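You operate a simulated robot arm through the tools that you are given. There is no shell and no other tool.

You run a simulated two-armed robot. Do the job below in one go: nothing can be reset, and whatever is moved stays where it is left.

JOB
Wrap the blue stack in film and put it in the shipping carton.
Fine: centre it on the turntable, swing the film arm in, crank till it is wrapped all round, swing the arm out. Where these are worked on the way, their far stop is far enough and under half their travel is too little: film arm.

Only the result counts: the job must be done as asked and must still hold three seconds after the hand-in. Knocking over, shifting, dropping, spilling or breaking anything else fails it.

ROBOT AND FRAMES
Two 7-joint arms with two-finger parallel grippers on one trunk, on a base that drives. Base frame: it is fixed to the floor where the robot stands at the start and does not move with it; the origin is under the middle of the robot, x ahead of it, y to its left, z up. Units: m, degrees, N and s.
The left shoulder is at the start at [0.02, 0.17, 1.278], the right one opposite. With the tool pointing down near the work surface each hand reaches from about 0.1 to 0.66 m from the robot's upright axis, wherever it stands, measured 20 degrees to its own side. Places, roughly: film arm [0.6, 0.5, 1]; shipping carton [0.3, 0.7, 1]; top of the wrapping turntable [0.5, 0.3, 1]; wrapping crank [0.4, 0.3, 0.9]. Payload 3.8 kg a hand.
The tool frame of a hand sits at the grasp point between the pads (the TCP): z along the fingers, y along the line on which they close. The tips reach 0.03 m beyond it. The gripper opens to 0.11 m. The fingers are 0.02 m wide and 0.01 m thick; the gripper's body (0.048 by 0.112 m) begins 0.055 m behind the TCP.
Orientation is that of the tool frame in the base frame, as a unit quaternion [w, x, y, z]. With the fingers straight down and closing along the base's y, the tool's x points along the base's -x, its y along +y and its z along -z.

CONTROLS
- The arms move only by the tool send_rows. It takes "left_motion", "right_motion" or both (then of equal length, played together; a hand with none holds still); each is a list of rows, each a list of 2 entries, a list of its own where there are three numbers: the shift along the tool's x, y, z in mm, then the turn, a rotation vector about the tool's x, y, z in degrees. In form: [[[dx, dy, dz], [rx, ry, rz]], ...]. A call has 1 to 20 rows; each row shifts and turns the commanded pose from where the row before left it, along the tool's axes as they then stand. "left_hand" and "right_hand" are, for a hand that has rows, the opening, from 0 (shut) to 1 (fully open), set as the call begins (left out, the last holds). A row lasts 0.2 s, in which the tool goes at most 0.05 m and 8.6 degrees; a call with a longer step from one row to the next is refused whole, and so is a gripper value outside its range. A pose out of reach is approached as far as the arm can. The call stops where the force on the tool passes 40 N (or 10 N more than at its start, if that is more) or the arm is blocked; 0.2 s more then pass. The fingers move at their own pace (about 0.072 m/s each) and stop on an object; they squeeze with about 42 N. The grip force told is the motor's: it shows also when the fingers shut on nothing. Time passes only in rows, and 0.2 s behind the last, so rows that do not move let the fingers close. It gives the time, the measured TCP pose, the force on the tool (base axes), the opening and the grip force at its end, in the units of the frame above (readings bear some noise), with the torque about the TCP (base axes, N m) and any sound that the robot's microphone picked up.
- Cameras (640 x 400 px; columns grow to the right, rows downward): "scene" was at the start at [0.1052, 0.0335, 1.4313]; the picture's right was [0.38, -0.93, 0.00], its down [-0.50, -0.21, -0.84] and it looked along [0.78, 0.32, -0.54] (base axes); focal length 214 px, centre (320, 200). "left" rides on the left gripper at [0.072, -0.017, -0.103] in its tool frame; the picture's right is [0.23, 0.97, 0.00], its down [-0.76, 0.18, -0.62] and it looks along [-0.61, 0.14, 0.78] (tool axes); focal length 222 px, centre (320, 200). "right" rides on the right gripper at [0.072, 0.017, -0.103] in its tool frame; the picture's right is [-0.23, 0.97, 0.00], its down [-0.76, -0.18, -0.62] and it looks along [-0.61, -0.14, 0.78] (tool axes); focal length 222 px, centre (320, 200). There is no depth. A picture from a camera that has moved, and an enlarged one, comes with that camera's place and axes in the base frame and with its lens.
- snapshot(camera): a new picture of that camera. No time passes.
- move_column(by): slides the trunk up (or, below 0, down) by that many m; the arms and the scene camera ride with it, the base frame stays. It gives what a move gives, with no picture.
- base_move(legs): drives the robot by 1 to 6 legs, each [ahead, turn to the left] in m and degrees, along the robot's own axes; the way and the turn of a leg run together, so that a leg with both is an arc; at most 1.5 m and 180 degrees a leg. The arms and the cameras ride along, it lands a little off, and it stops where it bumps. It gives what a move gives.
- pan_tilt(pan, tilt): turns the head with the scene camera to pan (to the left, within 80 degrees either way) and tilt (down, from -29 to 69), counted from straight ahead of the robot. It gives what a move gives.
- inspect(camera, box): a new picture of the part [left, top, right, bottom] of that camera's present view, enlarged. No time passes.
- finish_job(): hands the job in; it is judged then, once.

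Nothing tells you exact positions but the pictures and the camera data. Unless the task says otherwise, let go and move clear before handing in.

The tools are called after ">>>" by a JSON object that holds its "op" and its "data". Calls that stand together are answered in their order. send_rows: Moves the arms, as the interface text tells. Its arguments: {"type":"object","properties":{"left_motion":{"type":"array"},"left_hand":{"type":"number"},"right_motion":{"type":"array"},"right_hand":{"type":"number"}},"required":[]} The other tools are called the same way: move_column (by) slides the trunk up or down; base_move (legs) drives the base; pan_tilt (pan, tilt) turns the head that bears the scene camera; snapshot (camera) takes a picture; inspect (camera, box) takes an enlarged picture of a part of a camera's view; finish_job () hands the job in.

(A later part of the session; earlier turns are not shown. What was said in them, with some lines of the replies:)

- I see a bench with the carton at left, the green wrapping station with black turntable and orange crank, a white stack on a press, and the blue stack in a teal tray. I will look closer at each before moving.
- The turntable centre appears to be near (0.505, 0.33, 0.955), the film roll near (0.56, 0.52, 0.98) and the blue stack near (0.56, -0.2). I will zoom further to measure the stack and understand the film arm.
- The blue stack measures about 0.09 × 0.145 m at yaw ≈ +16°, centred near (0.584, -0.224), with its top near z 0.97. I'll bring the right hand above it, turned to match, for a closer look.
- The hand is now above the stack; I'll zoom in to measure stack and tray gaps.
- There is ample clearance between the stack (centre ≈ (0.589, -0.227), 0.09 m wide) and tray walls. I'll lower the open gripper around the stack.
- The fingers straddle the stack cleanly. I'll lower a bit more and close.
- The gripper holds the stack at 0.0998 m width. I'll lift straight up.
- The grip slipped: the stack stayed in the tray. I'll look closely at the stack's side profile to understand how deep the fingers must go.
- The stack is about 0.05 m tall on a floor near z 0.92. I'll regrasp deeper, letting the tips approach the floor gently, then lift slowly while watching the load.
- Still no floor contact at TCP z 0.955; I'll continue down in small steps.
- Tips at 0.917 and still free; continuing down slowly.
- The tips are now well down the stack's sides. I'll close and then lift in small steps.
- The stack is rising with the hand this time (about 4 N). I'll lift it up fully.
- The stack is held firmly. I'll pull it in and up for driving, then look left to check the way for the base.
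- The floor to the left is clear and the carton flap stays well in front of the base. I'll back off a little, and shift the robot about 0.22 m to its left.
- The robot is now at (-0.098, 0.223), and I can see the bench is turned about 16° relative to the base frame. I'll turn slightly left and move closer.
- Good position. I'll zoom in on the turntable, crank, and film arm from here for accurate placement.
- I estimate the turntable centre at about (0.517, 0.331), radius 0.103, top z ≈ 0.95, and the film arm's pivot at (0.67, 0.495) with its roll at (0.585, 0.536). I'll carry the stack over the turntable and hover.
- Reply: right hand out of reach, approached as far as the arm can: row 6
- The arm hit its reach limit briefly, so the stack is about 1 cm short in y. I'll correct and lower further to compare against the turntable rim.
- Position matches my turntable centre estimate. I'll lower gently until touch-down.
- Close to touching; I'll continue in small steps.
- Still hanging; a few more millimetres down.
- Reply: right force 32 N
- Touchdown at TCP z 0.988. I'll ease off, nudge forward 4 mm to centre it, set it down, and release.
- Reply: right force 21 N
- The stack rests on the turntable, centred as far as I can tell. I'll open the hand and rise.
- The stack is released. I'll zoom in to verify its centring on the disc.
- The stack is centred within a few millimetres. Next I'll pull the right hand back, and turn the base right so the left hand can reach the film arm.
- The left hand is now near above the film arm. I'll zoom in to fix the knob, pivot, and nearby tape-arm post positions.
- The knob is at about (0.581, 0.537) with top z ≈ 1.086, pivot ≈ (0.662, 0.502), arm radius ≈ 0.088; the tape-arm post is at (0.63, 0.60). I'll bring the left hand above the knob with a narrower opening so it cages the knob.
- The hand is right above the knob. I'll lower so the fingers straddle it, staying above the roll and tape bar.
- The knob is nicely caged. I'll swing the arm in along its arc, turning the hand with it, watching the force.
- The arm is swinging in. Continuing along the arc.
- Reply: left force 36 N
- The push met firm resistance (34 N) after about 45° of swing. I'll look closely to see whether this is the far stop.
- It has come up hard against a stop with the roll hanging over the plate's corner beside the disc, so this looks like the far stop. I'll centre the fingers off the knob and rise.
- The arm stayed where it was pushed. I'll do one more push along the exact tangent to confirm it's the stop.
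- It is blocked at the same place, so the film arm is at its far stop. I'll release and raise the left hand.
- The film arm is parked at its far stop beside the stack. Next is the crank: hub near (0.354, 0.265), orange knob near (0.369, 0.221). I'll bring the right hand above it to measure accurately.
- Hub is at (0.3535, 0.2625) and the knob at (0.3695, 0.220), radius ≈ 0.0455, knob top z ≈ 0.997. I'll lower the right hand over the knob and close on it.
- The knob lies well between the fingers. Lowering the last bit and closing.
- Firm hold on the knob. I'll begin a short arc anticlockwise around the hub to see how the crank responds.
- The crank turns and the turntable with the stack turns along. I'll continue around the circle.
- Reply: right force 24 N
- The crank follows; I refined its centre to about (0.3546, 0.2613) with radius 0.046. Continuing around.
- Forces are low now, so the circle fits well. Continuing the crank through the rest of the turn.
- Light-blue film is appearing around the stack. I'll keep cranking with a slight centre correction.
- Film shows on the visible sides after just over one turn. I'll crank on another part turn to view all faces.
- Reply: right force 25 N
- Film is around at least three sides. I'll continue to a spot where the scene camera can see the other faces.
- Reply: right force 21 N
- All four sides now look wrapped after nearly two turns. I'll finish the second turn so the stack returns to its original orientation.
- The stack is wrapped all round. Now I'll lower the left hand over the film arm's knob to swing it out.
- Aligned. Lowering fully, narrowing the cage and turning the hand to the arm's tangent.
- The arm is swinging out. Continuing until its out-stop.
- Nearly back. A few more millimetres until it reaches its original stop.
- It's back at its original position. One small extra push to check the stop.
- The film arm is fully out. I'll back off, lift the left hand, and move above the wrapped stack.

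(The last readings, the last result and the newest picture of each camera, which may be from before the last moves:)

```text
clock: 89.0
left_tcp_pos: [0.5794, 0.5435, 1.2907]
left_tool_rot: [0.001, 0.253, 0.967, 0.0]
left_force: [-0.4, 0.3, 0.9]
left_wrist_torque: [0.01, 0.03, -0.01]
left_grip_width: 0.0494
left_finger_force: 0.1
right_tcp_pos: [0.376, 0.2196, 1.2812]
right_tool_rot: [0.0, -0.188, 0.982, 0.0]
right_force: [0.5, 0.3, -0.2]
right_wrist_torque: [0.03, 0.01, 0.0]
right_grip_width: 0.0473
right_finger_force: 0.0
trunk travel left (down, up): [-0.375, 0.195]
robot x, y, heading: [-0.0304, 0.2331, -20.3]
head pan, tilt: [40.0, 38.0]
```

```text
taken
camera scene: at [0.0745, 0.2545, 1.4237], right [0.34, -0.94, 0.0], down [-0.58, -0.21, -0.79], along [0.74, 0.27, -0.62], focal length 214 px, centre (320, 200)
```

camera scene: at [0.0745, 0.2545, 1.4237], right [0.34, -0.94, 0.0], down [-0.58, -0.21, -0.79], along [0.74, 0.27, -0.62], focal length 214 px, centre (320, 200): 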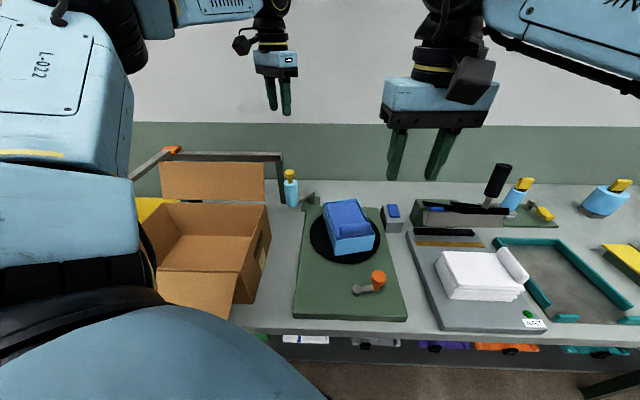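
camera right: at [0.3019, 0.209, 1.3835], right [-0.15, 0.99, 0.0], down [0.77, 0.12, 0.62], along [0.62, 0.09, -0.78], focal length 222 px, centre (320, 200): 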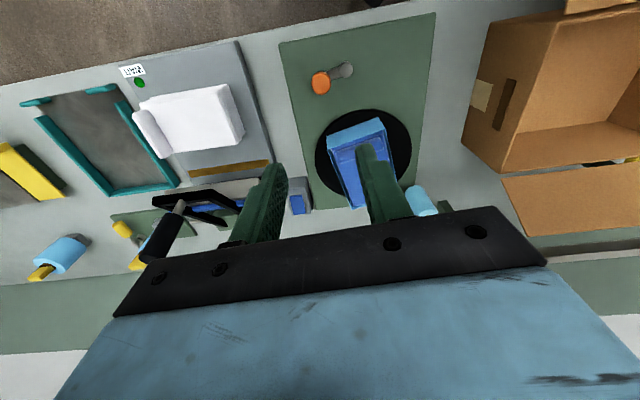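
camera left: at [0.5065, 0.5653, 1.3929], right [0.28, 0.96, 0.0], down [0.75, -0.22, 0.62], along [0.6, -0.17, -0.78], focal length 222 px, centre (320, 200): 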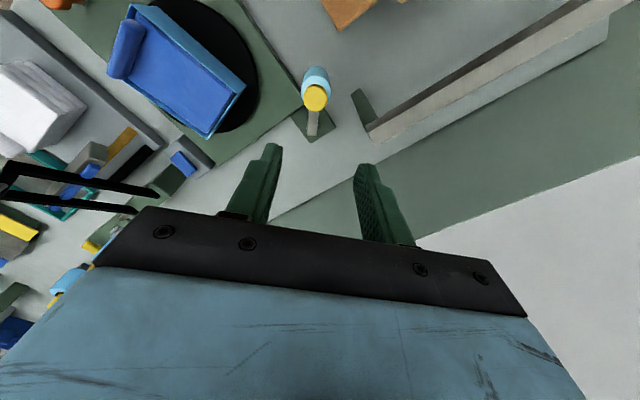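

Next: right hand moves clear, left hand opens, turns to the stack's yaw (~29°), and moves over the stack.

>>> {"op": "send_rows", "data": {"left_motion": [[[0, 0, 0], [0, 0, -8.3]], [[0, 0, 0], [0, 0, -8.3]], [[0, 0, 0], [0, 0, -8.3]], [[0, 0, 0], [0, 0, -8.3]], [[0, 0, 0], [0, 0, -8.3]], [[0, 0, 0], [0, 0, -8.3]], [[0, 0, 0], [0, 0, -8.3]], [[23.4, -21.9, 12.9], [0, 0, 0]], [[23.4, -21.9, 12.9], [0, 0, 0]], [[23.4, -21.9, 12.9], [0, 0, 0]], [[23.4, -21.9, 12.9], [0, 0, 0]], [[23.4, -21.9, 12.9], [0, 0, 0]], [[23.4, -21.9, 12.9], [0, 0, 0]], [[23.4, -21.9, 12.9], [0, 0, 0]]], "left_hand": 1, "right_motion": [[[26.2, -15.7, -4.3], [0, 0, 0]], [[26.2, -15.7, -4.3], [0, 0, 0]], [[26.2, -15.7, -4.3], [0, 0, 0]], [[26.2, -15.7, -4.3], [0, 0, 0]], [[26.2, -15.7, -4.3], [0, 0, 0]], [[26.2, -15.7, -4.3], [0, 0, 0]], [[26.2, -15.7, -4.3], [0, 0, 0]], [[0, 0, 0], [0, 0, 0]], [[0, 0, 0], [0, 0, 0]], [[0, 0, 0], [0, 0, 0]], [[0, 0, 0], [0, 0, 0]], [[0, 0, 0], [0, 0, 0]], [[0, 0, 0], [0, 0, 0]], [[0, 0, 0], [0, 0, 0]]]}}

>>> {"op": "snapshot", "data": {"camera": "left"}}

>>> {"op": "inspect", "data": {"camera": "left", "box": [220, 0, 420, 180]}}

>>> {"op": "inspect", "data": {"camera": "scene", "box": [296, 180, 392, 270]}}

```text
clock: 92.0
left_tcp_pos: [0.5085, 0.3305, 1.1993]
left_tool_rot: [0.0, -0.249, 0.968, 0.0]
left_force: [-0.8, -1.1, -0.2]
left_wrist_torque: [0.04, 0.01, 0.01]
left_grip_width: 0.1102
left_finger_force: 0.0
right_tcp_pos: [0.2461, 0.05, 1.3077]
right_tool_rot: [0.0, -0.189, 0.982, -0.001]
right_force: [-0.4, -0.4, 0.0]
right_wrist_torque: [0.01, 0.01, -0.01]
right_grip_width: 0.0471
right_finger_force: 0.2
trunk travel left (down, up): [-0.375, 0.195]
robot x, y, heading: [-0.0278, 0.2335, -20.5]
head pan, tilt: [40.0, 38.0]
```

```text
taken
camera left: at [0.4523, 0.2809, 1.301], right [-0.67, 0.74, 0.0], down [0.58, 0.52, 0.62], along [0.46, 0.42, -0.78], focal length 222 px, centre (320, 200)
```

left: 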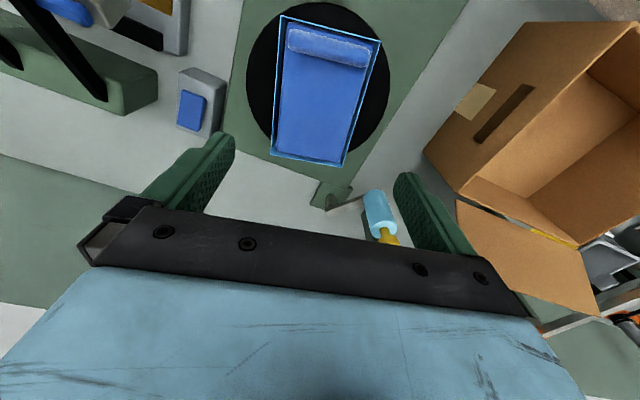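

```text
2.22 times, centred on (320, 90) of left
camera zoom: at [0.4523, 0.2809, 1.301], right [-0.67, 0.74, 0.0], down [0.58, 0.52, 0.62], along [0.46, 0.42, -0.78], focal length 494 px, centre (320, 444)
```

zoom: 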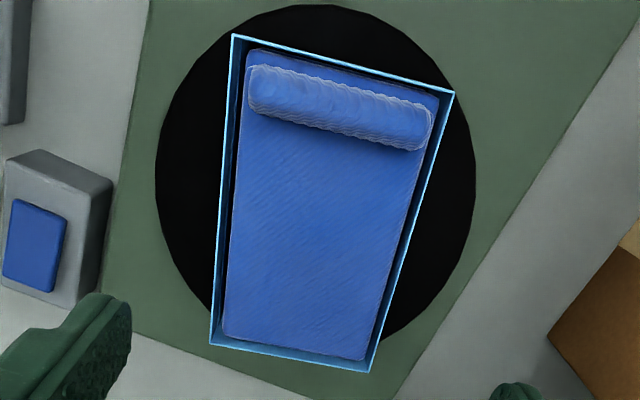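

```text
4.44 times, centred on (344, 225) of scene
camera zoom: at [0.0748, 0.2538, 1.4237], right [0.34, -0.94, 0.0], down [-0.58, -0.21, -0.79], along [0.74, 0.27, -0.62], focal length 953 px, centre (213, 89)
```

zoom: 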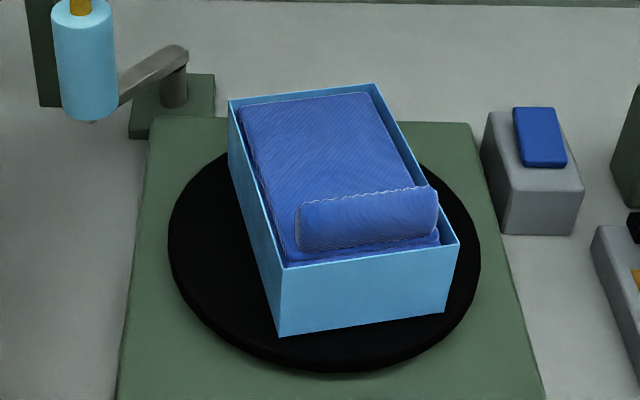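

The wrapped box is about 0.107 × 0.157 m, yaw ≈ 30.6°, centred at (0.516, 0.3346) — a tight fit in the 0.11 m gripper. I'll align carefully and lower to just above it to check.

>>> {"op": "send_rows", "data": {"left_motion": [[[-8.5, -0.3, 0], [0, 0, -1.75]], [[0, 0, 35], [0, 0, 0]], [[0, 0, 35], [0, 0, 0]], [[0, 0, 35], [0, 0, 0]], [[0, 0, 30], [0, 0, 0]], [[0, 0, 0], [0, 0, 0]]]}}

>>> {"op": "snapshot", "data": {"camera": "left"}}

>>> {"op": "inspect", "data": {"camera": "scene", "box": [296, 170, 392, 270]}}

```text
clock: 93.4
left_tcp_pos: [0.5165, 0.3341, 1.0643]
left_tool_rot: [0.0, -0.264, 0.965, -0.001]
left_force: [0.0, -0.3, 0.5]
left_wrist_torque: [-0.01, 0.01, 0.0]
left_grip_width: 0.1102
left_finger_force: 0.0
right_tcp_pos: [0.2459, 0.0505, 1.3088]
right_tool_rot: [0.0, -0.188, 0.982, 0.0]
right_force: [-0.2, -0.5, -0.5]
right_wrist_torque: [0.02, -0.01, 0.01]
right_grip_width: 0.0473
right_finger_force: 0.1
trunk travel left (down, up): [-0.375, 0.195]
robot x, y, heading: [-0.0247, 0.2339, -20.4]
head pan, tilt: [40.0, 38.0]
```

```text
taken
camera left: at [0.4613, 0.2831, 1.1668], right [-0.69, 0.72, 0.0], down [0.56, 0.54, 0.62], along [0.45, 0.43, -0.78], focal length 222 px, centre (320, 200)
```

left: 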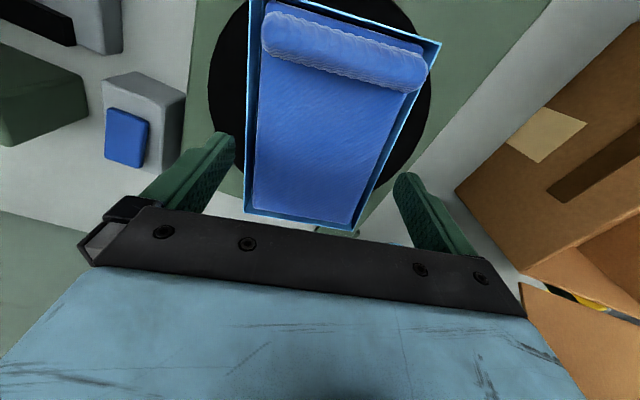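

```text
4.00 times, centred on (344, 220) of scene
camera zoom: at [0.0744, 0.2548, 1.4238], right [0.34, -0.94, 0.0], down [-0.58, -0.21, -0.79], along [0.74, 0.27, -0.62], focal length 858 px, centre (224, 120)
```

zoom: 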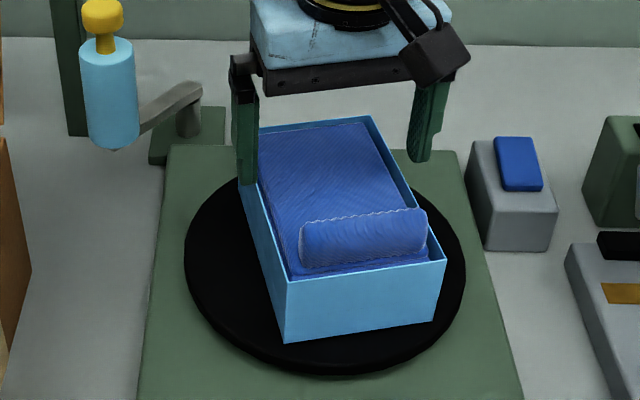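

Sides come out at about ±0.054 m versus finger half-opening 0.055 m: just fits. I'll shift 0.7 mm and lower in small steps, watching force.

>>> {"op": "send_rows", "data": {"left_motion": [[[0, 0.7, 8], [0, 0, 0]], [[0, 0, 6], [0, 0, 0]], [[0, 0, 4], [0, 0, 0]], [[0, 0, 4], [0, 0, 0]], [[0, 0, 3], [0, 0, 0]]]}}

>>> {"op": "inspect", "data": {"camera": "scene", "box": [296, 180, 392, 260]}}

>>> {"op": "inspect", "data": {"camera": "left", "box": [180, 60, 460, 240]}}

```text
clock: 94.6
left_tcp_pos: [0.5176, 0.3354, 1.0388]
left_tool_rot: [0.0, -0.264, 0.964, -0.001]
left_force: [-0.3, -0.4, 0.7]
left_wrist_torque: [0.01, 0.02, -0.01]
left_grip_width: 0.11
left_finger_force: 0.1
right_tcp_pos: [0.2459, 0.0504, 1.3088]
right_tool_rot: [0.0, -0.189, 0.982, 0.0]
right_force: [0.2, 0.1, -0.3]
right_wrist_torque: [0.03, 0.03, 0.01]
right_grip_width: 0.0474
right_finger_force: 0.0
trunk travel left (down, up): [-0.375, 0.195]
robot x, y, heading: [-0.0243, 0.2383, -20.3]
head pan, tilt: [40.0, 38.0]
```

```text
5.00 times, centred on (344, 220) of scene
camera zoom: at [0.0747, 0.2548, 1.4237], right [0.34, -0.94, 0.0], down [-0.58, -0.21, -0.79], along [0.74, 0.27, -0.62], focal length 1072 px, centre (200, 100)
```

zoom: 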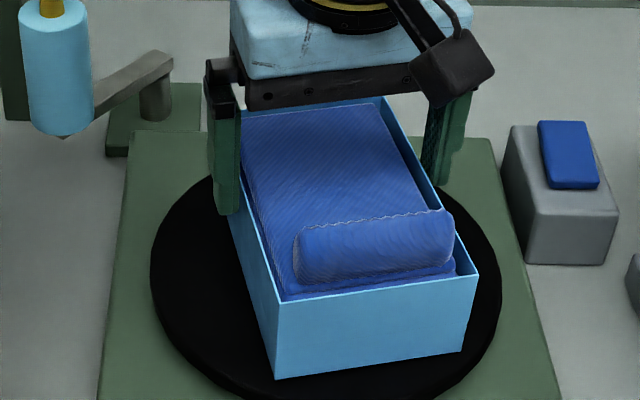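

```text
2.22 times, centred on (320, 150) of left
camera zoom: at [0.4626, 0.2844, 1.1407], right [-0.69, 0.72, 0.0], down [0.56, 0.54, 0.62], along [0.45, 0.43, -0.78], focal length 494 px, centre (320, 311)
```

zoom: 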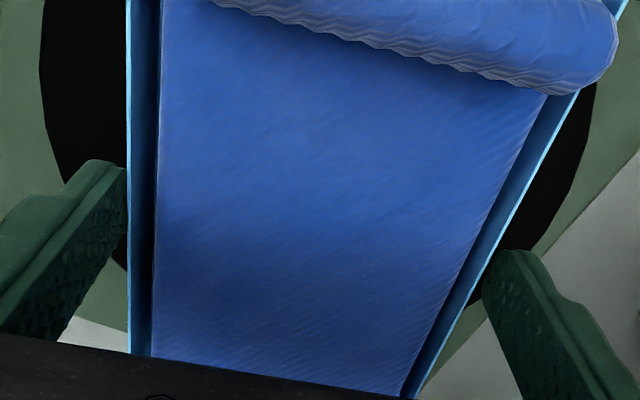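

Both fingers seem to pass just outside the film. Continuing down in steps.

>>> {"op": "send_rows", "data": {"left_motion": [[[0, 0, 5], [0, 0, 0]], [[0, 0, 5], [0, 0, 0]], [[0, 0, 5], [0, 0, 0]], [[0, 0, 5], [0, 0, 0]]]}}

>>> {"op": "inspect", "data": {"camera": "scene", "box": [296, 180, 392, 260]}}

>>> {"op": "inspect", "data": {"camera": "left", "box": [180, 60, 460, 240]}}

```text
clock: 95.6
left_tcp_pos: [0.5181, 0.3346, 1.0191]
left_tool_rot: [0.0, -0.263, 0.965, -0.001]
left_force: [0.3, 0.0, -0.4]
left_wrist_torque: [0.01, 0.01, 0.0]
left_grip_width: 0.1101
left_finger_force: 0.0
right_tcp_pos: [0.2469, 0.0516, 1.3075]
right_tool_rot: [0.0, -0.188, 0.982, 0.0]
right_force: [0.2, 0.3, 1.1]
right_wrist_torque: [0.0, -0.04, 0.0]
right_grip_width: 0.0472
right_finger_force: 0.0
trunk travel left (down, up): [-0.375, 0.195]
robot x, y, heading: [-0.0311, 0.2346, -20.1]
head pan, tilt: [40.0, 38.0]
```

```text
5.00 times, centred on (344, 220) of scene
camera zoom: at [0.0748, 0.2547, 1.4237], right [0.34, -0.94, 0.0], down [-0.58, -0.21, -0.79], along [0.74, 0.27, -0.62], focal length 1072 px, centre (200, 100)
```

zoom: 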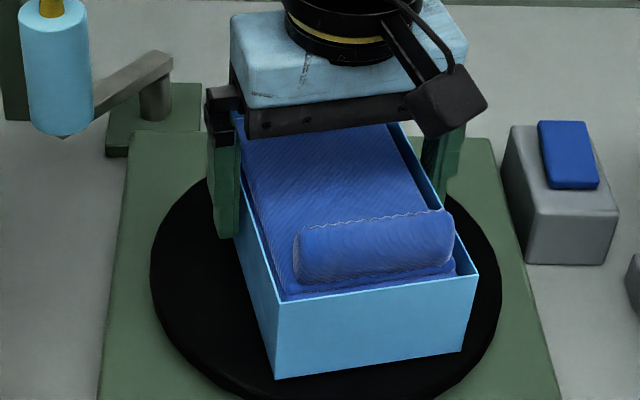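

```text
2.22 times, centred on (320, 150) of left
camera zoom: at [0.4633, 0.2842, 1.1218], right [-0.69, 0.72, 0.0], down [0.56, 0.54, 0.62], along [0.45, 0.43, -0.78], focal length 494 px, centre (320, 311)
```

zoom: 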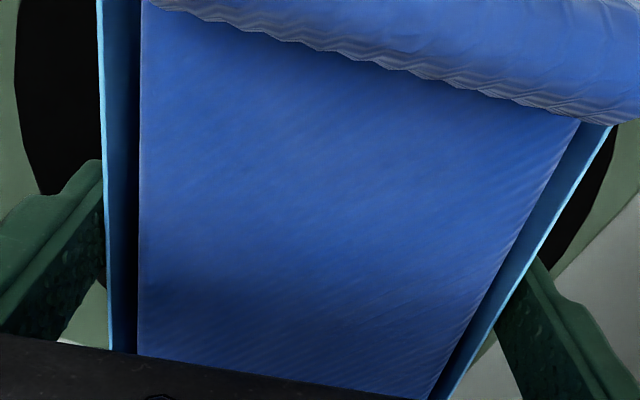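

No contact; fingers are outside the film on both sides. Lowering to grasp depth.

>>> {"op": "send_rows", "data": {"left_motion": [[[0, 0, 6], [0, 0, 0]], [[0, 0, 6], [0, 0, 0]], [[0, 0, 5], [0, 0, 0]], [[0, 0, 5], [0, 0, 0]], [[0, 0, 4], [0, 0, 0]]]}}

>>> {"op": "inspect", "data": {"camera": "scene", "box": [296, 180, 392, 260]}}

```text
clock: 96.8
left_tcp_pos: [0.5176, 0.3361, 0.9936]
left_tool_rot: [0.001, -0.264, 0.965, -0.001]
left_force: [0.9, 0.4, -0.2]
left_wrist_torque: [0.0, 0.01, 0.0]
left_grip_width: 0.11
left_finger_force: 0.0
right_tcp_pos: [0.2472, 0.0512, 1.308]
right_tool_rot: [0.0, -0.188, 0.982, 0.0]
right_force: [0.2, 0.1, -1.5]
right_wrist_torque: [-0.01, 0.01, -0.03]
right_grip_width: 0.0472
right_finger_force: 0.1
trunk travel left (down, up): [-0.375, 0.195]
robot x, y, heading: [-0.0263, 0.2291, -20.2]
head pan, tilt: [40.0, 38.0]
```

```text
5.00 times, centred on (344, 220) of scene
camera zoom: at [0.0748, 0.2548, 1.4237], right [0.34, -0.94, 0.0], down [-0.58, -0.21, -0.79], along [0.74, 0.27, -0.62], focal length 1072 px, centre (200, 100)
```

zoom: 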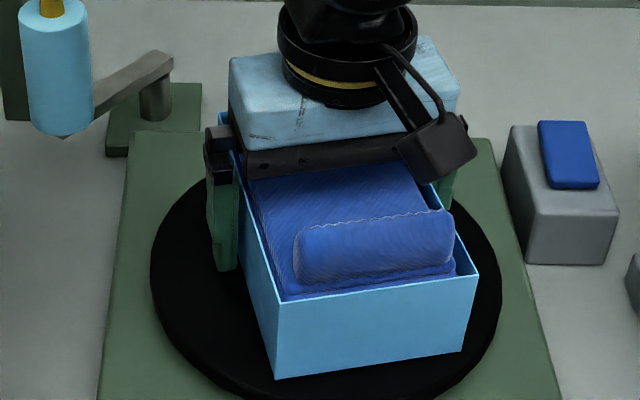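

Deep enough. Closing the left hand and lifting slightly to test the hold.

>>> {"op": "send_rows", "data": {"left_motion": [[[0, 0, 0], [0, 0, 0]], [[0, 0, 0], [0, 0, 0]], [[0, 0, 0], [0, 0, 0]], [[0, 0, 0], [0, 0, 0]]], "left_hand": 0}}

>>> {"op": "send_rows", "data": {"left_motion": [[[0, 0, -4], [0, 0, 0]], [[0, 0, -4], [0, 0, 0]], [[0, 0, -4], [0, 0, 0]], [[0, 0, -4], [0, 0, 0]], [[0, 0, 0], [0, 0, 0]]]}}

>>> {"op": "inspect", "data": {"camera": "scene", "box": [296, 180, 392, 260]}}

```text
clock: 97.8
left_tcp_pos: [0.5177, 0.3356, 0.994]
left_tool_rot: [0.0, -0.264, 0.964, 0.0]
left_force: [-1.4, -1.5, 0.6]
left_wrist_torque: [0.2, -0.09, -0.01]
left_grip_width: 0.0998
left_finger_force: 41.7
right_tcp_pos: [0.2452, 0.0517, 1.3074]
right_tool_rot: [-0.001, -0.187, 0.982, 0.0]
right_force: [0.6, -0.2, -1.5]
right_wrist_torque: [-0.02, -0.03, 0.02]
right_grip_width: 0.0473
right_finger_force: 0.0
trunk travel left (down, up): [-0.375, 0.195]
robot x, y, heading: [-0.0283, 0.2347, -20.2]
head pan, tilt: [40.0, 38.0]
```

```text
clock: 99.0
left_tcp_pos: [0.5192, 0.336, 1.0106]
left_tool_rot: [0.0, -0.265, 0.964, -0.001]
left_force: [0.4, 0.3, -3.5]
left_wrist_torque: [-0.02, -0.03, -0.01]
left_grip_width: 0.1
left_finger_force: 41.8
right_tcp_pos: [0.2456, 0.0511, 1.3086]
right_tool_rot: [-0.001, -0.188, 0.982, 0.0]
right_force: [-0.6, 0.5, -0.4]
right_wrist_torque: [0.0, 0.01, -0.04]
right_grip_width: 0.0475
right_finger_force: 0.1
trunk travel left (down, up): [-0.375, 0.195]
robot x, y, heading: [-0.0293, 0.233, -20.5]
head pan, tilt: [40.0, 38.0]
```

```text
5.00 times, centred on (344, 220) of scene
camera zoom: at [0.0751, 0.2549, 1.4237], right [0.34, -0.94, 0.0], down [-0.58, -0.21, -0.79], along [0.74, 0.27, -0.62], focal length 1072 px, centre (200, 100)
```

zoom: 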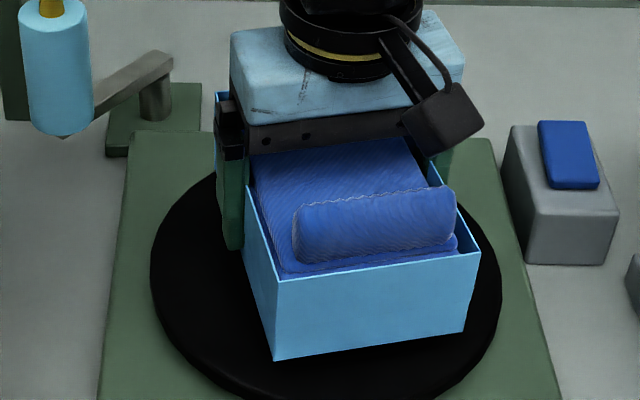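

The wrapped stack is held and rising. Lifting to carry height.

>>> {"op": "send_rows", "data": {"left_motion": [[[0, 0, -10], [0, 0, 0]], [[0, 0, -20], [0, 0, 0]], [[0, 0, -25], [0, 0, 0]], [[0, 0, -25], [0, 0, 0]], [[0, 0, -30], [0, 0, 0]], [[0, 0, -30], [0, 0, 0]], [[0, 0, -30], [0, 0, 0]], [[0, 0, -30], [0, 0, 0]], [[0, 0, -30], [0, 0, 0]], [[0, 0, -30], [0, 0, 0]], [[0, 0, -20], [0, 0, 0]]]}}

>>> {"op": "pan_tilt", "data": {"pan": 70, "tilt": 40}}

>>> {"op": "snapshot", "data": {"camera": "scene"}}

>>> {"op": "snapshot", "data": {"camera": "left"}}

```text
clock: 101.4
left_tcp_pos: [0.5184, 0.3349, 1.2922]
left_tool_rot: [0.001, -0.264, 0.965, -0.001]
left_force: [1.5, -0.2, -2.5]
left_wrist_torque: [0.04, -0.02, 0.01]
left_grip_width: 0.0999
left_finger_force: 42.1
right_tcp_pos: [0.246, 0.0521, 1.3088]
right_tool_rot: [0.001, -0.188, 0.982, 0.0]
right_force: [0.6, 1.3, 0.1]
right_wrist_torque: [-0.01, -0.02, 0.03]
right_grip_width: 0.0476
right_finger_force: 0.1
trunk travel left (down, up): [-0.375, 0.195]
robot x, y, heading: [-0.0265, 0.2343, -20.1]
head pan, tilt: [40.0, 38.0]
```

```text
clock: 102.4
left_tcp_pos: [0.5197, 0.3348, 1.2899]
left_tool_rot: [0.0, -0.264, 0.965, -0.001]
left_force: [-0.5, 0.6, -3.5]
left_wrist_torque: [0.02, -0.05, -0.01]
left_grip_width: 0.0998
left_finger_force: 41.9
right_tcp_pos: [0.2456, 0.051, 1.308]
right_tool_rot: [0.0, -0.189, 0.982, 0.0]
right_force: [0.1, -0.1, -0.3]
right_wrist_torque: [0.03, -0.01, -0.02]
right_grip_width: 0.0474
right_finger_force: 0.1
trunk travel left (down, up): [-0.375, 0.195]
robot x, y, heading: [-0.0259, 0.2341, -20.4]
head pan, tilt: [70.0, 40.0]
```

```text
taken
camera scene: at [0.0488, 0.2905, 1.4207], right [0.76, -0.65, 0.0], down [-0.42, -0.49, -0.77], along [0.5, 0.58, -0.64], focal length 214 px, centre (320, 200)
```

scene: 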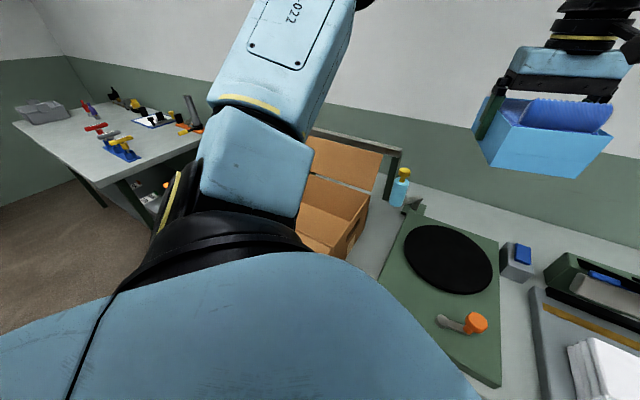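

```text
taken
camera left: at [0.4643, 0.2841, 1.3919], right [-0.69, 0.72, 0.0], down [0.56, 0.54, 0.62], along [0.45, 0.43, -0.78], focal length 222 px, centre (320, 200)
```

left: 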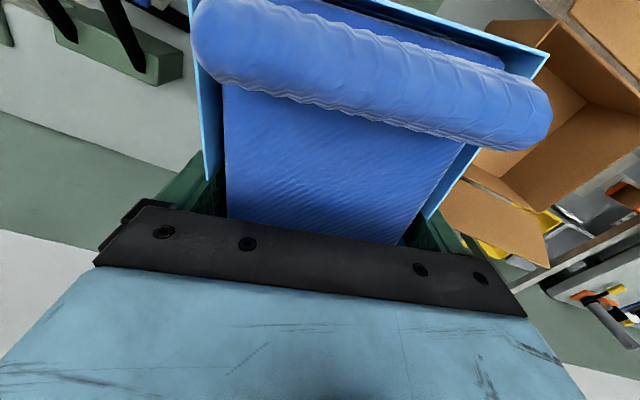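

The carton's rim corners come out near (0.257,0.48), (0.466,0.562), (0.38,0.85), (0.17,0.776) at z≈1.04, yaw ≈18°. I'll carry the wrapped stack over it and align.

>>> {"op": "send_rows", "data": {"left_motion": [[[0.7, 36.8, 0], [0, 0, 0]], [[0.7, 36.8, 0], [0, 0, 0]], [[0.7, 36.8, 0], [0, 0, 0]], [[0.7, 36.8, 0], [0, 0, 0]], [[0.7, 36.8, 0], [0, 0, 0]], [[0.7, 36.8, 0], [0, 0, 0]], [[0.7, 36.8, 0], [0, 0, 0]], [[0.7, 36.8, 0], [0, 0, 0]], [[0.7, 36.8, 0], [0, 0, 0]], [[0.7, 36.8, 0], [0, 0, 0]], [[0, 0, 0], [0, 0, 6.3]], [[0, 0, 0], [0, 0, 6.3]]]}}

>>> {"op": "snapshot", "data": {"camera": "scene"}}

>>> {"op": "snapshot", "data": {"camera": "left"}}

```text
clock: 105.0
left_tcp_pos: [0.3238, 0.6501, 1.2883]
left_tool_rot: [-0.001, -0.155, 0.988, 0.0]
left_force: [-0.6, 0.1, -2.8]
left_wrist_torque: [0.02, -0.05, 0.03]
left_grip_width: 0.0995
left_finger_force: 42.5
right_tcp_pos: [0.2459, 0.0517, 1.309]
right_tool_rot: [-0.001, -0.188, 0.982, 0.0]
right_force: [-0.2, -0.1, -0.6]
right_wrist_torque: [-0.02, -0.01, -0.07]
right_grip_width: 0.0471
right_finger_force: 0.1
trunk travel left (down, up): [-0.375, 0.195]
robot x, y, heading: [-0.0267, 0.2346, -20.5]
head pan, tilt: [70.0, 40.0]
```

```text
taken
camera scene: at [0.0483, 0.291, 1.4207], right [0.76, -0.65, 0.0], down [-0.42, -0.49, -0.77], along [0.5, 0.58, -0.64], focal length 214 px, centre (320, 200)
```

scene: 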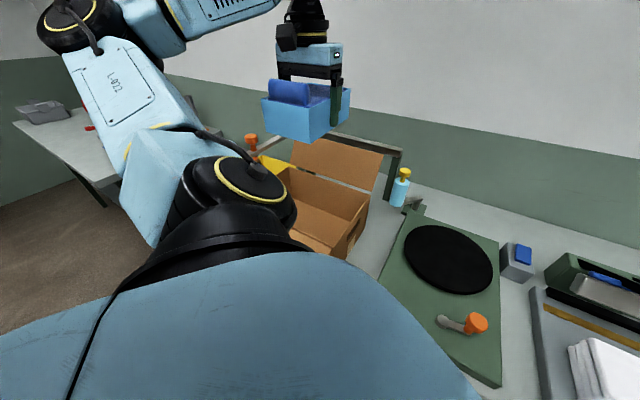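

```text
taken
camera left: at [0.2586, 0.6108, 1.3911], right [-0.52, 0.86, 0.0], down [0.67, 0.4, 0.62], along [0.53, 0.32, -0.78], focal length 222 px, centre (320, 200)
```

left: 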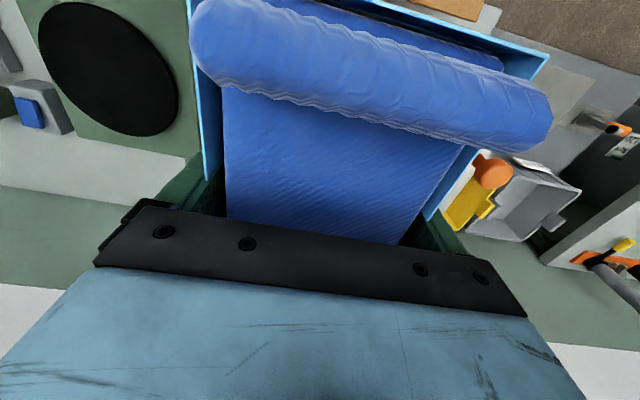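

The stack is above the carton. I'll zoom the scene camera on the carton to verify alignment.

>>> {"op": "inspect", "data": {"camera": "scene", "box": [230, 60, 420, 270]}}

```text
1.90 times, centred on (325, 165) of scene
camera zoom: at [0.0483, 0.291, 1.4207], right [0.76, -0.65, 0.0], down [-0.42, -0.49, -0.77], along [0.5, 0.58, -0.64], focal length 408 px, centre (310, 267)
```

zoom: 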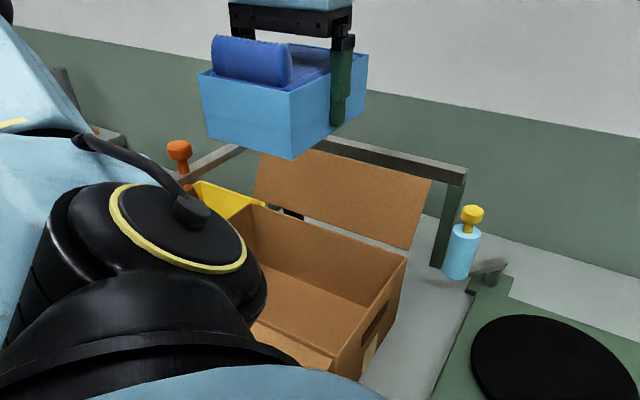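

The carton rim checks out. I'll move back 6 mm to centre between near and far walls, and lower to just above the rim.

>>> {"op": "send_rows", "data": {"left_motion": [[[6, 0, 0], [0, 0, -2]], [[0, 0, 30], [0, 0, 0]], [[0, 0, 30], [0, 0, 0]], [[0, 0, 30], [0, 0, 0]], [[0, 0, 30], [0, 0, 0]], [[0, 0, 30], [0, 0, 0]], [[0, 0, 30], [0, 0, 0]]]}}

>>> {"op": "inspect", "data": {"camera": "scene", "box": [230, 60, 420, 270]}}

>>> {"op": "snapshot", "data": {"camera": "left"}}

```text
clock: 106.6
left_tcp_pos: [0.321, 0.6464, 1.1078]
left_tool_rot: [0.0, -0.174, 0.985, -0.001]
left_force: [0.9, -1.0, -3.5]
left_wrist_torque: [-0.02, -0.02, -0.02]
left_grip_width: 0.0997
left_finger_force: 41.9
right_tcp_pos: [0.2463, 0.0522, 1.3083]
right_tool_rot: [0.0, -0.189, 0.982, -0.001]
right_force: [0.4, 0.4, 0.4]
right_wrist_torque: [0.0, 0.0, 0.02]
right_grip_width: 0.0473
right_finger_force: 0.1
trunk travel left (down, up): [-0.375, 0.195]
robot x, y, heading: [-0.0306, 0.2271, -20.3]
head pan, tilt: [70.0, 40.0]
```

```text
1.90 times, centred on (325, 165) of scene
camera zoom: at [0.049, 0.291, 1.4207], right [0.76, -0.65, 0.0], down [-0.42, -0.49, -0.77], along [0.5, 0.58, -0.64], focal length 408 px, centre (310, 267)
```

zoom: 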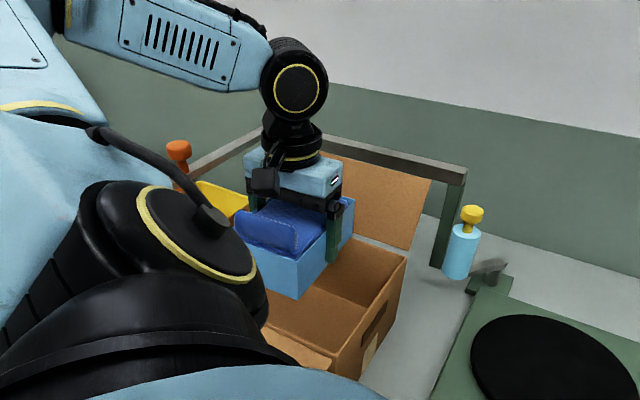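

```text
taken
camera left: at [0.2573, 0.6063, 1.2103], right [-0.55, 0.84, 0.0], down [0.65, 0.43, 0.62], along [0.52, 0.34, -0.78], focal length 222 px, centre (320, 200)
```

left: 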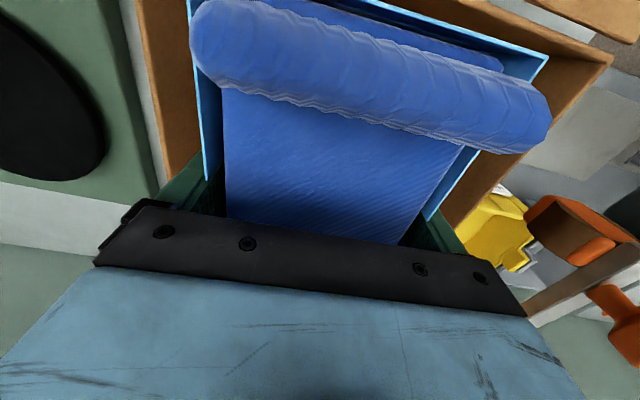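

Alignment inside the carton is good with roughly 3–4 cm at each end. Lowering into the carton.

>>> {"op": "send_rows", "data": {"left_motion": [[[0, 0, 25], [0, 0, 0]], [[0, 0, 25], [0, 0, 0]], [[0, 0, 25], [0, 0, 0]], [[0, 0, 25], [0, 0, 0]], [[0, 0, 25], [0, 0, 0]], [[0, 0, 10], [0, 0, 0]]]}}

>>> {"op": "inspect", "data": {"camera": "scene", "box": [230, 60, 420, 270]}}

>>> {"op": "snapshot", "data": {"camera": "left"}}

```text
clock: 108.0
left_tcp_pos: [0.3191, 0.649, 0.9757]
left_tool_rot: [0.0, -0.173, 0.985, 0.0]
left_force: [-1.0, 0.0, -3.3]
left_wrist_torque: [0.0, 0.0, -0.01]
left_grip_width: 0.0998
left_finger_force: 41.7
right_tcp_pos: [0.2466, 0.0504, 1.308]
right_tool_rot: [0.0, -0.188, 0.982, 0.0]
right_force: [-0.2, 0.6, -0.5]
right_wrist_torque: [-0.02, -0.01, 0.02]
right_grip_width: 0.0475
right_finger_force: 0.0
trunk travel left (down, up): [-0.375, 0.195]
robot x, y, heading: [-0.0283, 0.234, -20.3]
head pan, tilt: [70.0, 40.0]
```

```text
1.90 times, centred on (325, 165) of scene
camera zoom: at [0.0486, 0.2907, 1.4207], right [0.76, -0.65, 0.0], down [-0.42, -0.49, -0.77], along [0.5, 0.58, -0.64], focal length 408 px, centre (310, 267)
```

zoom: 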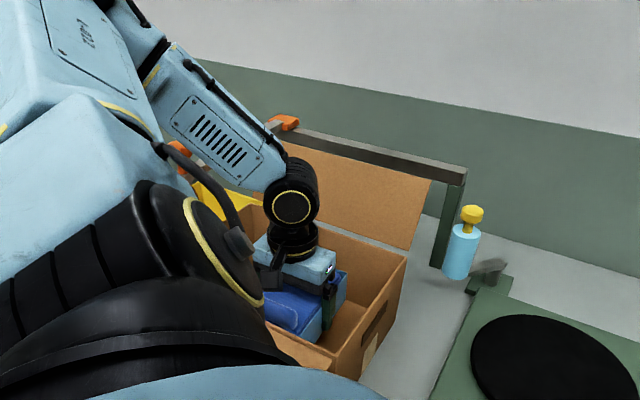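

```text
taken
camera left: at [0.2553, 0.6079, 1.0772], right [-0.55, 0.84, 0.0], down [0.65, 0.43, 0.62], along [0.52, 0.34, -0.78], focal length 222 px, centre (320, 200)
```

left: 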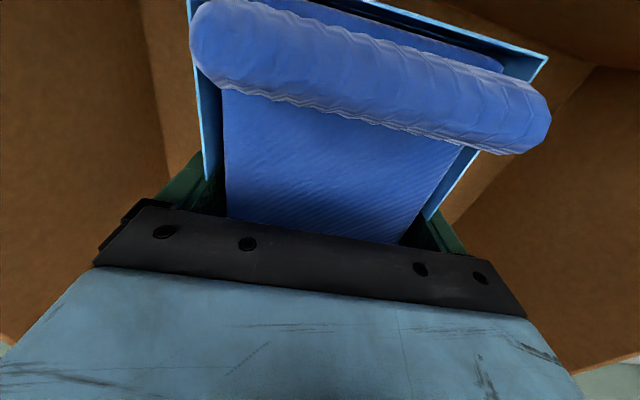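

Inside the carton with no contact. Lowering slowly until the floor is felt.

>>> {"op": "send_rows", "data": {"left_motion": [[[0, 0, 6], [0, 0, 0]], [[0, 0, 5], [0, 0, 0]], [[0, 0, 4], [0, 0, 0]], [[0, 0, 3], [0, 0, 0]], [[0, 0, 0], [0, 0, 0]]]}}

>>> {"op": "send_rows", "data": {"left_motion": [[[0, 0, 2], [0, 0, 0]], [[0, 0, 2], [0, 0, 0]], [[0, 0, 2], [0, 0, 0]], [[0, 0, 0], [0, 0, 0]]]}}

```text
clock: 109.2
left_tcp_pos: [0.3198, 0.6464, 0.9575]
left_tool_rot: [0.001, -0.174, 0.985, -0.001]
left_force: [-0.7, -0.8, -2.7]
left_wrist_torque: [-0.01, -0.03, 0.03]
left_grip_width: 0.0999
left_finger_force: 42.3
right_tcp_pos: [0.2452, 0.0513, 1.3077]
right_tool_rot: [0.001, -0.189, 0.982, 0.0]
right_force: [0.1, 0.0, 0.2]
right_wrist_torque: [0.02, 0.0, 0.01]
right_grip_width: 0.0473
right_finger_force: 0.1
trunk travel left (down, up): [-0.375, 0.195]
robot x, y, heading: [-0.0273, 0.2351, -20.3]
head pan, tilt: [70.0, 40.0]
```

```text
clock: 110.2
left_tcp_pos: [0.3199, 0.6458, 0.9506]
left_tool_rot: [0.0, -0.173, 0.985, 0.0]
left_force: [0.0, -0.5, -3.4]
left_wrist_torque: [0.03, -0.03, -0.04]
left_grip_width: 0.1001
left_finger_force: 42.0
right_tcp_pos: [0.2462, 0.052, 1.3075]
right_tool_rot: [-0.001, -0.187, 0.982, 0.0]
right_force: [-0.6, 0.1, -0.2]
right_wrist_torque: [-0.02, 0.0, 0.01]
right_grip_width: 0.0474
right_finger_force: 0.1
trunk travel left (down, up): [-0.375, 0.195]
robot x, y, heading: [-0.0275, 0.2326, -20.2]
head pan, tilt: [70.0, 40.0]
```

Still hanging freely; a few more small steps.

>>> {"op": "send_rows", "data": {"left_motion": [[[0, 0, 2], [0, 0, 0]], [[0, 0, 2], [0, 0, 0]], [[0, 0, 1], [0, 0, 0]], [[0, 0, 0], [0, 0, 0]]]}}

>>> {"op": "send_rows", "data": {"left_motion": [[[0, 0, 2], [0, 0, 0]], [[0, 0, 1], [0, 0, 0]], [[0, 0, 0], [0, 0, 0]]]}}

```text
clock: 111.2
left_tcp_pos: [0.3198, 0.6464, 0.9459]
left_tool_rot: [0.0, -0.174, 0.985, -0.001]
left_force: [-0.8, 1.2, 1.4]
left_wrist_torque: [-0.28, 0.23, -0.07]
left_grip_width: 0.0996
left_finger_force: 41.8
right_tcp_pos: [0.247, 0.0523, 1.3073]
right_tool_rot: [-0.001, -0.189, 0.982, -0.001]
right_force: [0.2, -0.8, -0.2]
right_wrist_torque: [-0.02, 0.0, 0.04]
right_grip_width: 0.0478
right_finger_force: 0.0
trunk travel left (down, up): [-0.375, 0.195]
robot x, y, heading: [-0.0276, 0.2315, -20.2]
head pan, tilt: [70.0, 40.0]
```

```text
clock: 112.1
left_tcp_pos: [0.3201, 0.6464, 0.9442]
left_tool_rot: [0.004, -0.173, 0.985, 0.001]
left_force: [-5.4, -1.8, 16.5]
left_wrist_torque: [-0.27, 0.26, 0.0]
left_grip_width: 0.1
left_finger_force: 42.0
right_tcp_pos: [0.2452, 0.0495, 1.3085]
right_tool_rot: [0.001, -0.189, 0.982, 0.0]
right_force: [0.1, -0.5, -0.3]
right_wrist_torque: [0.0, 0.01, -0.03]
right_grip_width: 0.0473
right_finger_force: 0.1
trunk travel left (down, up): [-0.375, 0.195]
robot x, y, heading: [-0.0253, 0.2343, -20.1]
head pan, tilt: [70.0, 40.0]
stopped in row 3 (left hand): the force on the tool passed its limit at 41 N (the readings are from after the stop); the commanded pose is now the measured one
```

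The stack rests on the carton floor. Easing up slightly and opening.

>>> {"op": "send_rows", "data": {"left_motion": [[[0, 0, -1], [0, 0, 0]], [[0, 0, 0], [0, 0, 0]]]}}

>>> {"op": "send_rows", "data": {"left_motion": [[[0, 0, 0], [0, 0, 0]], [[0, 0, 0], [0, 0, 0]], [[0, 0, 0], [0, 0, 0]]], "left_hand": 1}}

>>> {"op": "send_rows", "data": {"left_motion": [[[0, 0, -8], [0, 0, 0]], [[0, 0, -15], [0, 0, 0]], [[0, 0, -20], [0, 0, 0]], [[0, 0, -30], [0, 0, 0]], [[0, 0, -40], [0, 0, 0]], [[0, 0, -40], [0, 0, 0]], [[0, 0, -40], [0, 0, 0]], [[0, 0, -40], [0, 0, 0]], [[0, 0, -40], [0, 0, 0]], [[0, 0, -40], [0, 0, 0]]]}}

>>> {"op": "snapshot", "data": {"camera": "left"}}

>>> {"op": "inspect", "data": {"camera": "scene", "box": [230, 60, 420, 270]}}

```text
clock: 112.7
left_tcp_pos: [0.3199, 0.6474, 0.9452]
left_tool_rot: [0.003, -0.174, 0.985, 0.001]
left_force: [-3.0, -3.4, 5.5]
left_wrist_torque: [0.46, -0.33, 0.0]
left_grip_width: 0.0999
left_finger_force: 42.2
right_tcp_pos: [0.2454, 0.049, 1.3088]
right_tool_rot: [0.001, -0.188, 0.982, 0.0]
right_force: [0.2, -0.2, 0.0]
right_wrist_torque: [0.03, 0.0, -0.03]
right_grip_width: 0.0472
right_finger_force: 0.1
trunk travel left (down, up): [-0.375, 0.195]
robot x, y, heading: [-0.0276, 0.2299, -20.1]
head pan, tilt: [70.0, 40.0]
```

```text
clock: 113.5
left_tcp_pos: [0.3204, 0.6471, 0.9443]
left_tool_rot: [0.004, -0.174, 0.985, 0.0]
left_force: [-1.0, -0.6, 0.0]
left_wrist_torque: [-0.01, 0.0, -0.02]
left_grip_width: 0.1099
left_finger_force: 0.0
right_tcp_pos: [0.2465, 0.0511, 1.308]
right_tool_rot: [0.0, -0.188, 0.982, 0.0]
right_force: [-0.2, 0.1, -0.6]
right_wrist_torque: [0.0, -0.03, 0.0]
right_grip_width: 0.0474
right_finger_force: 0.1
trunk travel left (down, up): [-0.375, 0.195]
robot x, y, heading: [-0.0292, 0.2338, -20.6]
head pan, tilt: [70.0, 40.0]
```

```text
clock: 115.7
left_tcp_pos: [0.3177, 0.648, 1.2587]
left_tool_rot: [0.003, -0.174, 0.985, 0.0]
left_force: [0.6, 1.2, 0.3]
left_wrist_torque: [0.04, 0.0, 0.0]
left_grip_width: 0.1101
left_finger_force: 0.2
right_tcp_pos: [0.2463, 0.0507, 1.3092]
right_tool_rot: [0.0, -0.189, 0.982, -0.001]
right_force: [-0.1, 0.4, -0.4]
right_wrist_torque: [-0.02, -0.05, 0.02]
right_grip_width: 0.0472
right_finger_force: 0.1
trunk travel left (down, up): [-0.375, 0.195]
robot x, y, heading: [-0.0291, 0.2336, -20.1]
head pan, tilt: [70.0, 40.0]
```

```text
taken
camera left: at [0.2529, 0.606, 1.36], right [-0.55, 0.84, 0.0], down [0.65, 0.43, 0.63], along [0.53, 0.34, -0.78], focal length 222 px, centre (320, 200)
```

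left: 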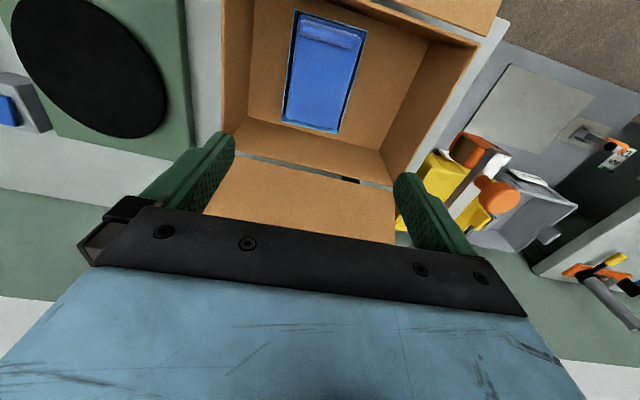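

```text
1.90 times, centred on (325, 165) of scene
camera zoom: at [0.0482, 0.2905, 1.4208], right [0.76, -0.65, 0.0], down [-0.42, -0.49, -0.77], along [0.5, 0.58, -0.64], focal length 408 px, centre (310, 267)
```

zoom: 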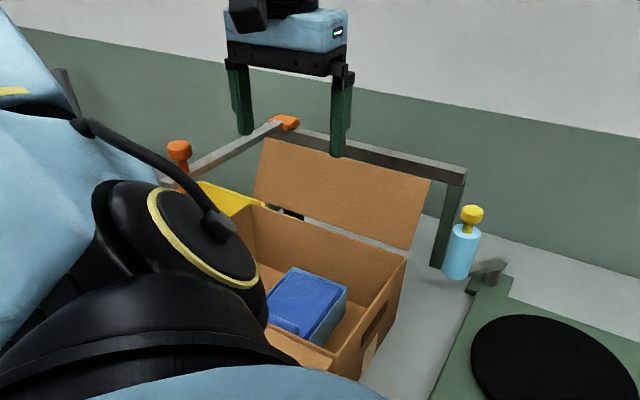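

The wrapped stack lies flat in the carton and the hand is clear. A final overview before handing in.

>>> {"op": "pan_tilt", "data": {"pan": 40, "tilt": 38}}

>>> {"op": "snapshot", "data": {"camera": "scene"}}

>>> {"op": "inspect", "data": {"camera": "left", "box": [220, 0, 480, 190]}}

```text
clock: 116.6
left_tcp_pos: [0.3176, 0.6466, 1.2572]
left_tool_rot: [0.004, -0.173, 0.985, 0.0]
left_force: [0.7, 0.7, -0.4]
left_wrist_torque: [0.0, 0.01, 0.0]
left_grip_width: 0.1102
left_finger_force: 0.1
right_tcp_pos: [0.2448, 0.0514, 1.3079]
right_tool_rot: [0.0, -0.188, 0.982, 0.0]
right_force: [1.6, -0.3, 0.4]
right_wrist_torque: [0.03, 0.01, 0.0]
right_grip_width: 0.0472
right_finger_force: 0.0
trunk travel left (down, up): [-0.375, 0.195]
robot x, y, heading: [-0.0325, 0.2361, -20.2]
head pan, tilt: [40.0, 38.0]
```

```text
taken
camera scene: at [0.0747, 0.2549, 1.4237], right [0.34, -0.94, 0.0], down [-0.58, -0.21, -0.79], along [0.74, 0.27, -0.62], focal length 214 px, centre (320, 200)
```

scene: 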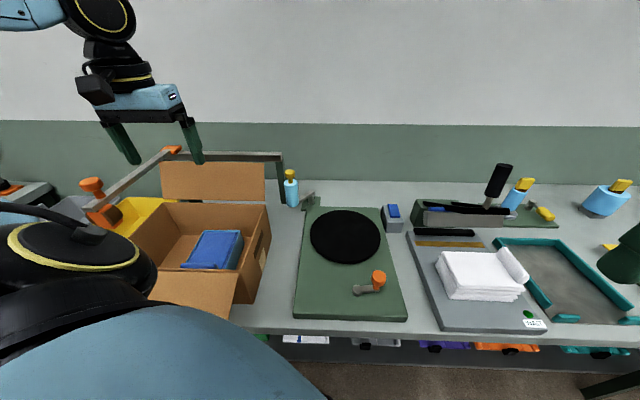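

```text
2.11 times, centred on (350, 95) of left
camera zoom: at [0.2535, 0.606, 1.3591], right [-0.55, 0.84, 0.0], down [0.65, 0.43, 0.63], along [0.53, 0.34, -0.78], focal length 468 px, centre (257, 421)
```

zoom: 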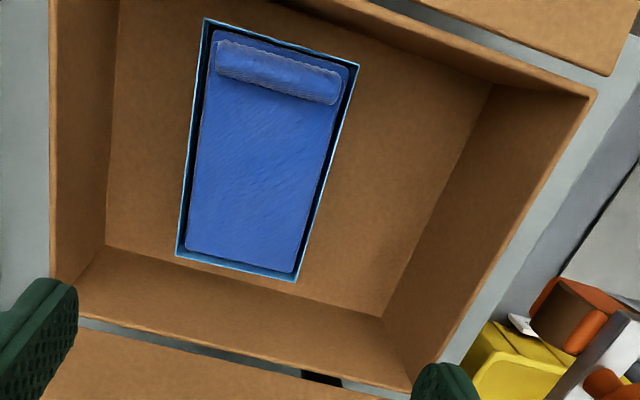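

Everything is as asked: the stack is wrapped on all four sides and sits in the carton, the film arm is swung out, and the other objects are where they were. Handing in.

>>> {"op": "finish_job", "data": {}}

```text
The job is handed in.
```

The blue stack is wrapped on all four sides and lies flat in the shipping carton; I have handed the job in.

- **Picking up:** my first grip on the stack slipped. It stayed in its tray, and the second, deeper grip held.
- **Centring:** by my measurements the stack was within a few millimetres of the turntable's centre.
- **Film arm:** I swung it in until it blocked after about 45°. A second push stopped at the same place, so I took that as the far stop. After wrapping I swung it back until it stopped again.
- **Cranking:** I turned the crank about two full turns, which brought the film all round.
- **Surroundings:** in the last overview picture nothing else looked moved or knocked over. Both hands were clear before I handed in.
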